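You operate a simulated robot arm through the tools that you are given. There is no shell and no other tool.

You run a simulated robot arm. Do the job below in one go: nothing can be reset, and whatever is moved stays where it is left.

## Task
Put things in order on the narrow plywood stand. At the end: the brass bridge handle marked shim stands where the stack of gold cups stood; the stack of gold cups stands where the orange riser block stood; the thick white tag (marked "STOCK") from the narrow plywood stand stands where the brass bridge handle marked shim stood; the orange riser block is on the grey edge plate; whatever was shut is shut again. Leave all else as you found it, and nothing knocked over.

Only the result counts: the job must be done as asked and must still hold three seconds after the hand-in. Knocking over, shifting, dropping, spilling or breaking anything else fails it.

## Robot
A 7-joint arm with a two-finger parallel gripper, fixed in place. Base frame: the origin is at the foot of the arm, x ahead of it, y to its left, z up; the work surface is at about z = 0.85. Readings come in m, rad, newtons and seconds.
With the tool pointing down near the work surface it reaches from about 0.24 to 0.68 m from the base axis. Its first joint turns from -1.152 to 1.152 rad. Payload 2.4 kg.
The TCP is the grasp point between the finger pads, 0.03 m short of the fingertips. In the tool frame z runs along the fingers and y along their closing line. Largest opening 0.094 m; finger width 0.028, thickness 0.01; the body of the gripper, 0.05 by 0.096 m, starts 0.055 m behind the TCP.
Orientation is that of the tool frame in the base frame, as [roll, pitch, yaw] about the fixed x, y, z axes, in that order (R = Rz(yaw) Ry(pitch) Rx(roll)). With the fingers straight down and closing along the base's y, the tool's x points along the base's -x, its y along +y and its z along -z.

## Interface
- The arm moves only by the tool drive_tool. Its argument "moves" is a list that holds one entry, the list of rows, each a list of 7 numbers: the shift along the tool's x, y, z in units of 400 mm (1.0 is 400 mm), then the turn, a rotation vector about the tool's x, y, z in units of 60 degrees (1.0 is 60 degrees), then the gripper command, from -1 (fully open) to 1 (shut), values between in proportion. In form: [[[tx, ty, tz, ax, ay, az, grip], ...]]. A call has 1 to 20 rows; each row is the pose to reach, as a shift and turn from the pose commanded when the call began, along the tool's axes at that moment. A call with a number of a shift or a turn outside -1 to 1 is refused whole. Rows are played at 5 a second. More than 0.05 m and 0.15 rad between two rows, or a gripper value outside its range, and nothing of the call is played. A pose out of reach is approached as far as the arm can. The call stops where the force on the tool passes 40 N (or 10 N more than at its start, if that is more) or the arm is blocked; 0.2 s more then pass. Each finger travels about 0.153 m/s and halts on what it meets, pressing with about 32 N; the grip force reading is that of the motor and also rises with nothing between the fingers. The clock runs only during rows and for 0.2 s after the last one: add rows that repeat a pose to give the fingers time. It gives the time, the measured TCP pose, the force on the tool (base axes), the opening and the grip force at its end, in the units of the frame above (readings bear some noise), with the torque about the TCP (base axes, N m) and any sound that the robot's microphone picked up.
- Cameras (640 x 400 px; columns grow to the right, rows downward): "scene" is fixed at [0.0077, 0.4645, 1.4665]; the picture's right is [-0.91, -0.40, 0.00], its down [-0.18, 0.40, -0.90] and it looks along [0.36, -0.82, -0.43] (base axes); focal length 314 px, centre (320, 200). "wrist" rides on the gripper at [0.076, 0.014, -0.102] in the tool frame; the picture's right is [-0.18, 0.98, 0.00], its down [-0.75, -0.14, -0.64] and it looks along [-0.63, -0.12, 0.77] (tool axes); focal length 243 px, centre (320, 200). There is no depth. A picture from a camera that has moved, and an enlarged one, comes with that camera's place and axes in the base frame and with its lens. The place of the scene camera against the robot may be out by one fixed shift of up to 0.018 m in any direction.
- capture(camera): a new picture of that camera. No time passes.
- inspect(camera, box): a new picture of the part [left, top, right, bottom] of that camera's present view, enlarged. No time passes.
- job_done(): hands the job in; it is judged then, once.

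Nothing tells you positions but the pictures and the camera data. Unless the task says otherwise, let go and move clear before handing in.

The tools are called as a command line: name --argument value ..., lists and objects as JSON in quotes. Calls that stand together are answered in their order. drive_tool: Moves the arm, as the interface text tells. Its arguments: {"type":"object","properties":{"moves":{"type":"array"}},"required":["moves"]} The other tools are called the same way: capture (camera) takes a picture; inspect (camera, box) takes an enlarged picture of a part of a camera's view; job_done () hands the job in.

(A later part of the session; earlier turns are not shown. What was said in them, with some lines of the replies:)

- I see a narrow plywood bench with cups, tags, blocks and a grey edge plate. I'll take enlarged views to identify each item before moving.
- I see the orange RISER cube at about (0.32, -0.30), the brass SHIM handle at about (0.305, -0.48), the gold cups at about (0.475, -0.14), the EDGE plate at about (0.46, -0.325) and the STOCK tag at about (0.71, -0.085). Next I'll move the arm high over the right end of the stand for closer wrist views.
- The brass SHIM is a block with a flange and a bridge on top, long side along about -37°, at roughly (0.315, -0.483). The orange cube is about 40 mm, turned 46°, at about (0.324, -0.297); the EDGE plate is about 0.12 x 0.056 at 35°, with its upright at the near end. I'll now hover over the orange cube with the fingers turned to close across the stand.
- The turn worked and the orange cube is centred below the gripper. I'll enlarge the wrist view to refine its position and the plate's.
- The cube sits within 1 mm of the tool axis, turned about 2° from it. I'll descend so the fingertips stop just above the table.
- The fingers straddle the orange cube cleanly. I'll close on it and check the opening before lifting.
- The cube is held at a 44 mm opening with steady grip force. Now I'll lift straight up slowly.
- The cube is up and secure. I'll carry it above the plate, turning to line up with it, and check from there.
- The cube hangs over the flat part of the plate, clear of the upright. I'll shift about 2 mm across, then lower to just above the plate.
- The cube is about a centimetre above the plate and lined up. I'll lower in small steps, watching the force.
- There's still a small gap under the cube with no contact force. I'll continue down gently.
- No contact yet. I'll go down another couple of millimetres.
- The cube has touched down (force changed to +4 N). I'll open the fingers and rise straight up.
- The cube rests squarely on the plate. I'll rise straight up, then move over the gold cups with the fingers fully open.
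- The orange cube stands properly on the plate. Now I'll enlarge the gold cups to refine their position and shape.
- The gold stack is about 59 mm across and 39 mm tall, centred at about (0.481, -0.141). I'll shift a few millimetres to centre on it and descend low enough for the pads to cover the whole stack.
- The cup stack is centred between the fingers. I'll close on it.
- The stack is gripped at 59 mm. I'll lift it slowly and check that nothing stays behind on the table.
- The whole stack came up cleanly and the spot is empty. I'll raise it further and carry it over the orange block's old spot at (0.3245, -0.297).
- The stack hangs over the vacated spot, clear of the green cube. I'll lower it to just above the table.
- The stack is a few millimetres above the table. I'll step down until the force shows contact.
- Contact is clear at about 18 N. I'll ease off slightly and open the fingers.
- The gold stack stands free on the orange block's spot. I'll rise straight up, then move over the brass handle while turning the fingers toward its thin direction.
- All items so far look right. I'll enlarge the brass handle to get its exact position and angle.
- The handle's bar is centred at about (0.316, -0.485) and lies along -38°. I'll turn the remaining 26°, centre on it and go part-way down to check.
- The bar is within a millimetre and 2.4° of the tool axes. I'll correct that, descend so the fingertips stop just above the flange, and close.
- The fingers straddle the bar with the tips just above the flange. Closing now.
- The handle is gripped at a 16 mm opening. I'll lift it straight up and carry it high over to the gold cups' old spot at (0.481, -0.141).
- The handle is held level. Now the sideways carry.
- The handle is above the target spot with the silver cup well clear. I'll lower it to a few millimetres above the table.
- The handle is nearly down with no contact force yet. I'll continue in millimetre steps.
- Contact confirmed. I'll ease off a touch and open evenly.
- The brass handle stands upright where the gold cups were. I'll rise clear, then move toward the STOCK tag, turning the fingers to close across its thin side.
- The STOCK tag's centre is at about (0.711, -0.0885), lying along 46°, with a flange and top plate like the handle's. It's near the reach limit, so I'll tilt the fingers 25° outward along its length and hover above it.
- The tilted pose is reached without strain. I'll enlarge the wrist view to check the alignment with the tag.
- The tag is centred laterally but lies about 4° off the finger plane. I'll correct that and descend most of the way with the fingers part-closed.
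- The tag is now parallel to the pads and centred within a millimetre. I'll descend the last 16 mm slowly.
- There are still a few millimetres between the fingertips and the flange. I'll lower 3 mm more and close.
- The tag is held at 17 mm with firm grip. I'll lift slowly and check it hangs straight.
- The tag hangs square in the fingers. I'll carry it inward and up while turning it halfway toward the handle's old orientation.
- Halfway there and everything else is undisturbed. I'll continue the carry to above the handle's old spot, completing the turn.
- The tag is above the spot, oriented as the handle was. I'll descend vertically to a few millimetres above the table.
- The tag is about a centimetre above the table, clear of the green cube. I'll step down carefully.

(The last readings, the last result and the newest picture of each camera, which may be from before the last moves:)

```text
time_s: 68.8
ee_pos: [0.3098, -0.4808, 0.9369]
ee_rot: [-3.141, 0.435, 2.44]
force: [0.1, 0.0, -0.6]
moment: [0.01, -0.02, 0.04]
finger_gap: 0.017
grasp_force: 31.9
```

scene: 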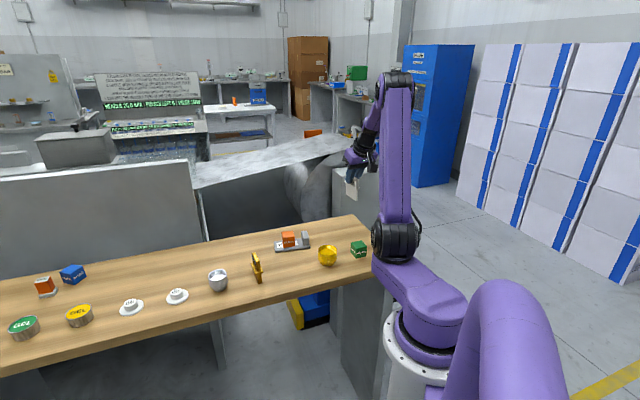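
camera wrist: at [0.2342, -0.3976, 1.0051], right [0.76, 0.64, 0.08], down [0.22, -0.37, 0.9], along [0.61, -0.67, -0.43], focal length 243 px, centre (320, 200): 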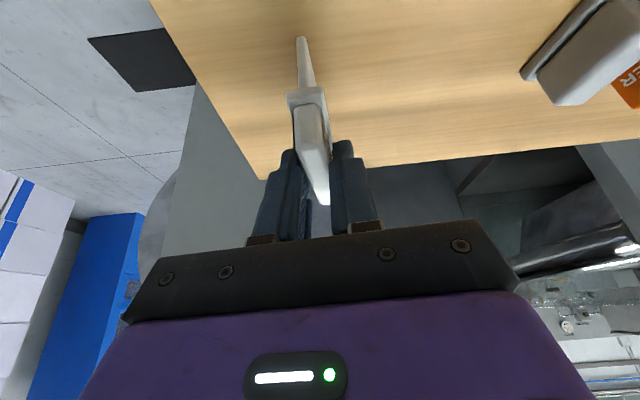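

No contact yet; another small step down.

drive_tool --moves '[[[0.0008, 0, 0.0017, 0, 0, 0, 1], [0.0012, 0, 0.0026, 0, 0, 0, 1], [0.0012, 0, 0.0026, 0, 0, 0, 1]]]'

inspect --camera "scene" --box '[330, 205, 370, 240]'

```text
time_s: 69.6
ee_pos: [0.3104, -0.4818, 0.9357]
ee_rot: [-3.142, 0.436, 2.441]
force: [-2.5, 1.4, 9.4]
moment: [0.17, 0.18, -0.01]
finger_gap: 0.0173
grasp_force: 32.0
```

```text
11.43 times, centred on (350, 222) of scene
camera zoom: at [0.0076, 0.4647, 1.4665], right [-0.91, -0.4, 0.0], down [-0.18, 0.4, -0.9], along [0.36, -0.82, -0.43], focal length 3586 px, centre (-23, -57)
```

zoom: 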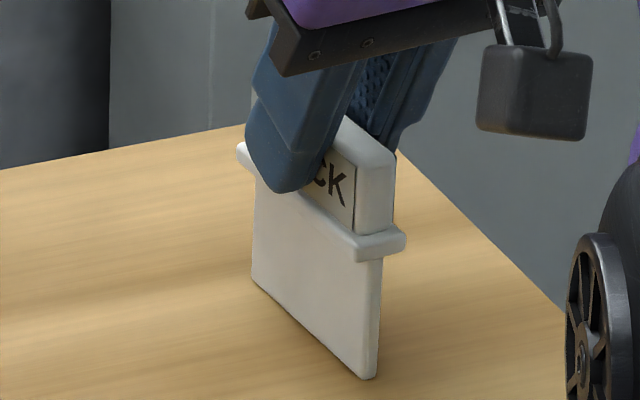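

The tag has touched down, and its base matches the handle's old footprint to about a millimetre. I'll open the fingers evenly.

drive_tool --moves '[[[-0.0004, 0, -0.0009, 0, 0, 0, 1], [-0.0004, 0, -0.0009, 0, 0, 0, 0.5], [-0.0004, 0, -0.0009, 0, 0, 0, 0.1], [-0.0004, 0, -0.0009, 0, 0, 0, -0.3], [-0.0004, 0, -0.0009, 0, 0, 0, -0.5], [-0.0004, 0, -0.0009, 0, 0, 0, -0.5]]]'

inspect --camera "scene" --box '[320, 190, 380, 245]'

capture --camera "wrist"

```text
time_s: 71.0
ee_pos: [0.3105, -0.4812, 0.935]
ee_rot: [3.141, 0.436, 2.441]
force: [-0.1, 0.2, 0.1]
moment: [0.0, -0.02, 0.02]
finger_gap: 0.0706
grasp_force: 0.1
```

```text
7.27 times, centred on (350, 218) of scene
camera zoom: at [0.0077, 0.4645, 1.4665], right [-0.91, -0.4, 0.0], down [-0.18, 0.4, -0.9], along [0.36, -0.82, -0.43], focal length 2282 px, centre (102, 73)
```

zoom: 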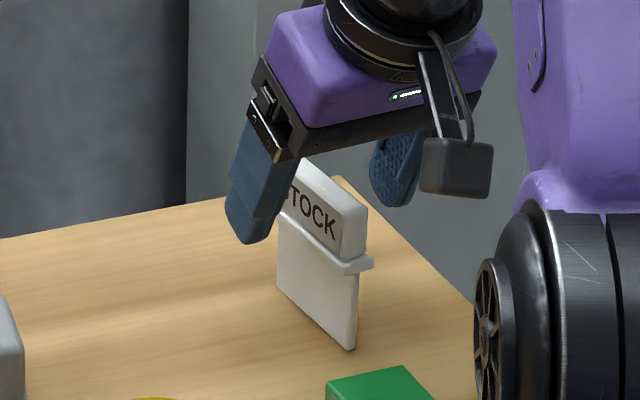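

```text
taken
camera wrist: at [0.2344, -0.3975, 0.9958], right [0.76, 0.64, 0.08], down [0.22, -0.37, 0.9], along [0.61, -0.67, -0.43], focal length 243 px, centre (320, 200)
```

wrist: 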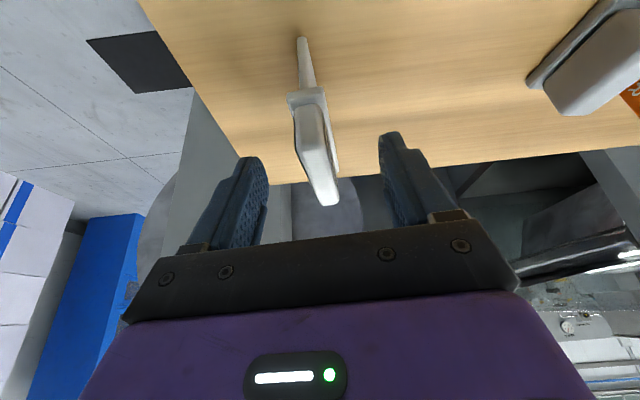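

The tag stands on its own. I'll rise straight up well clear, then undo the tilt and check the whole bench.

drive_tool --moves '[[[-0.01, 0, -0.0215, 0, 0, 0, -0.5], [-0.03, 0, -0.0644, 0, 0, 0, -0.5], [-0.055, 0, -0.118, 0, 0, 0, -0.5], [-0.08, 0, -0.1717, 0, 0, 0, -0.5], [-0.105, 0, -0.2254, 0, 0, 0, -0.5], [-0.13, 0, -0.279, 0, 0, 0, -0.5], [-0.16, 0, -0.3434, 0, 0, 0, -0.5], [-0.19, 0, -0.4078, 0, 0, 0, -0.5], [-0.19, 0, -0.4078, 0, 0.1, 0, -0.5], [-0.19, 0, -0.4078, 0, 0.2, 0, -0.5], [-0.19, 0, -0.4078, 0, 0.3, 0, -0.5], [-0.19, 0, -0.4078, 0, 0.4167, 0, -0.5], [-0.19, 0, -0.4078, 0, 0.4167, 0, -0.5]]]'

capture --camera "scene"

capture --camera "wrist"

inspect --camera "scene" --box '[230, 200, 400, 306]'

inspect --camera "scene" --box '[0, 230, 200, 355]'

inspect --camera "scene" --box '[330, 205, 370, 240]'

```text
time_s: 73.8
ee_pos: [0.3101, -0.4816, 1.1145]
ee_rot: [3.141, 0.0, 2.442]
force: [-0.3, -0.6, -0.1]
moment: [0.01, -0.01, -0.01]
finger_gap: 0.0707
grasp_force: 0.1
```

```text
taken
```

scene: 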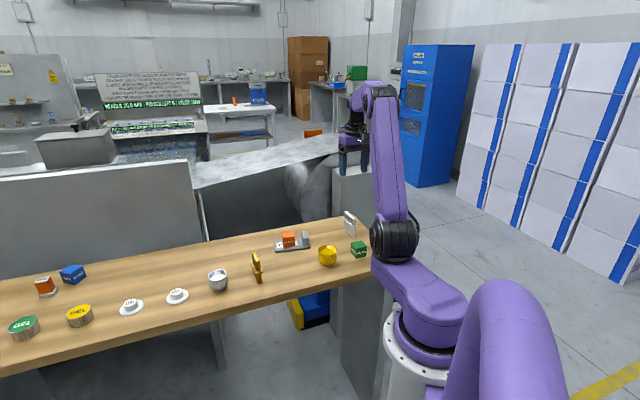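

```text
taken
camera wrist: at [0.2622, -0.4208, 1.2176], right [0.77, 0.63, 0.0], down [0.49, -0.59, 0.64], along [0.4, -0.5, -0.77], focal length 243 px, centre (320, 200)
```

wrist: 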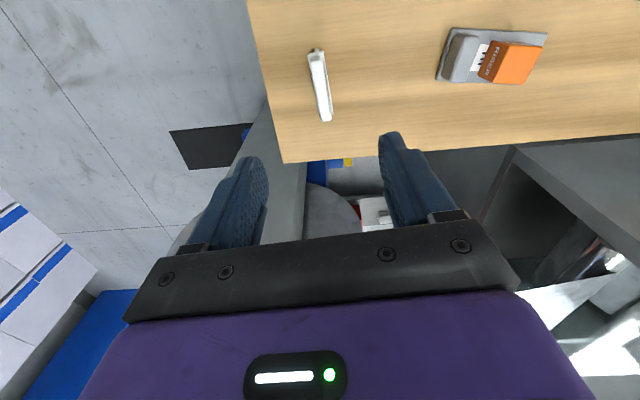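

```text
3.76 times, centred on (315, 253) of scene
camera zoom: at [0.0077, 0.4645, 1.4665], right [-0.91, -0.4, 0.0], down [-0.18, 0.4, -0.9], along [0.36, -0.82, -0.43], focal length 1181 px, centre (339, 0)
```

zoom: 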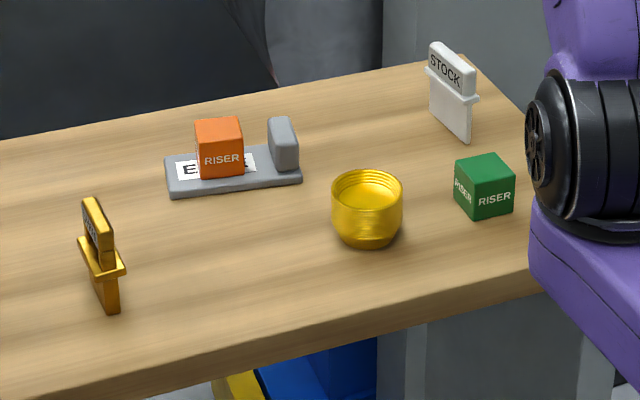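

```text
3.20 times, centred on (100, 292) of scene
camera zoom: at [0.0077, 0.4645, 1.4665], right [-0.91, -0.4, 0.0], down [-0.18, 0.4, -0.9], along [0.36, -0.82, -0.43], focal length 1004 px, centre (1024, -96)
```

zoom: 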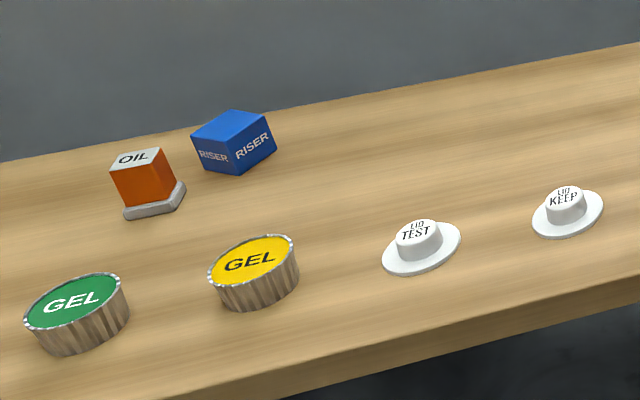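

```text
11.43 times, centred on (350, 222) of scene
camera zoom: at [0.0077, 0.4645, 1.4665], right [-0.91, -0.4, 0.0], down [-0.18, 0.4, -0.9], along [0.36, -0.82, -0.43], focal length 3586 px, centre (-23, -57)
```

zoom: 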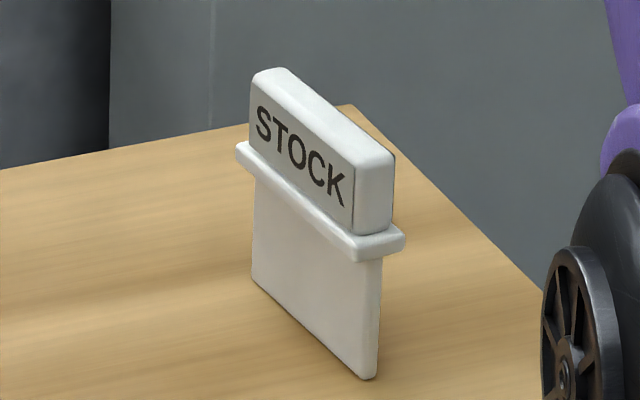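

Every item is in its place. The orange cube sits on the EDGE plate and the gold cups stand on the orange block's spot. The SHIM handle stands where the gold cups were, and the STOCK tag stands where the handle was. The other items look unmoved, nothing had to be opened, and the gripper is empty and clear, so I'm handing in.

job_done

```text
The job is handed in.
```

The rearrangement on the plywood stand is finished and handed in. The final pictures show every piece upright, but I have not seen the result of the judging.

- **Orange riser block:** it sits flat on the grey edge plate, clear of the plate's upright.
- **Stack of gold cups:** the whole stack stands where the orange block stood.
- **Brass handle marked SHIM:** it stands where the gold cups stood.
- **White STOCK tag:** it stands where the brass handle stood, turned to face the way the handle did. Its base matched the old footprint to about a millimetre in the picture.

Nothing was shut at the start that I had to open, so nothing needed shutting again. The other items on the stand look unmoved, and I let go and moved the arm clear before handing in.
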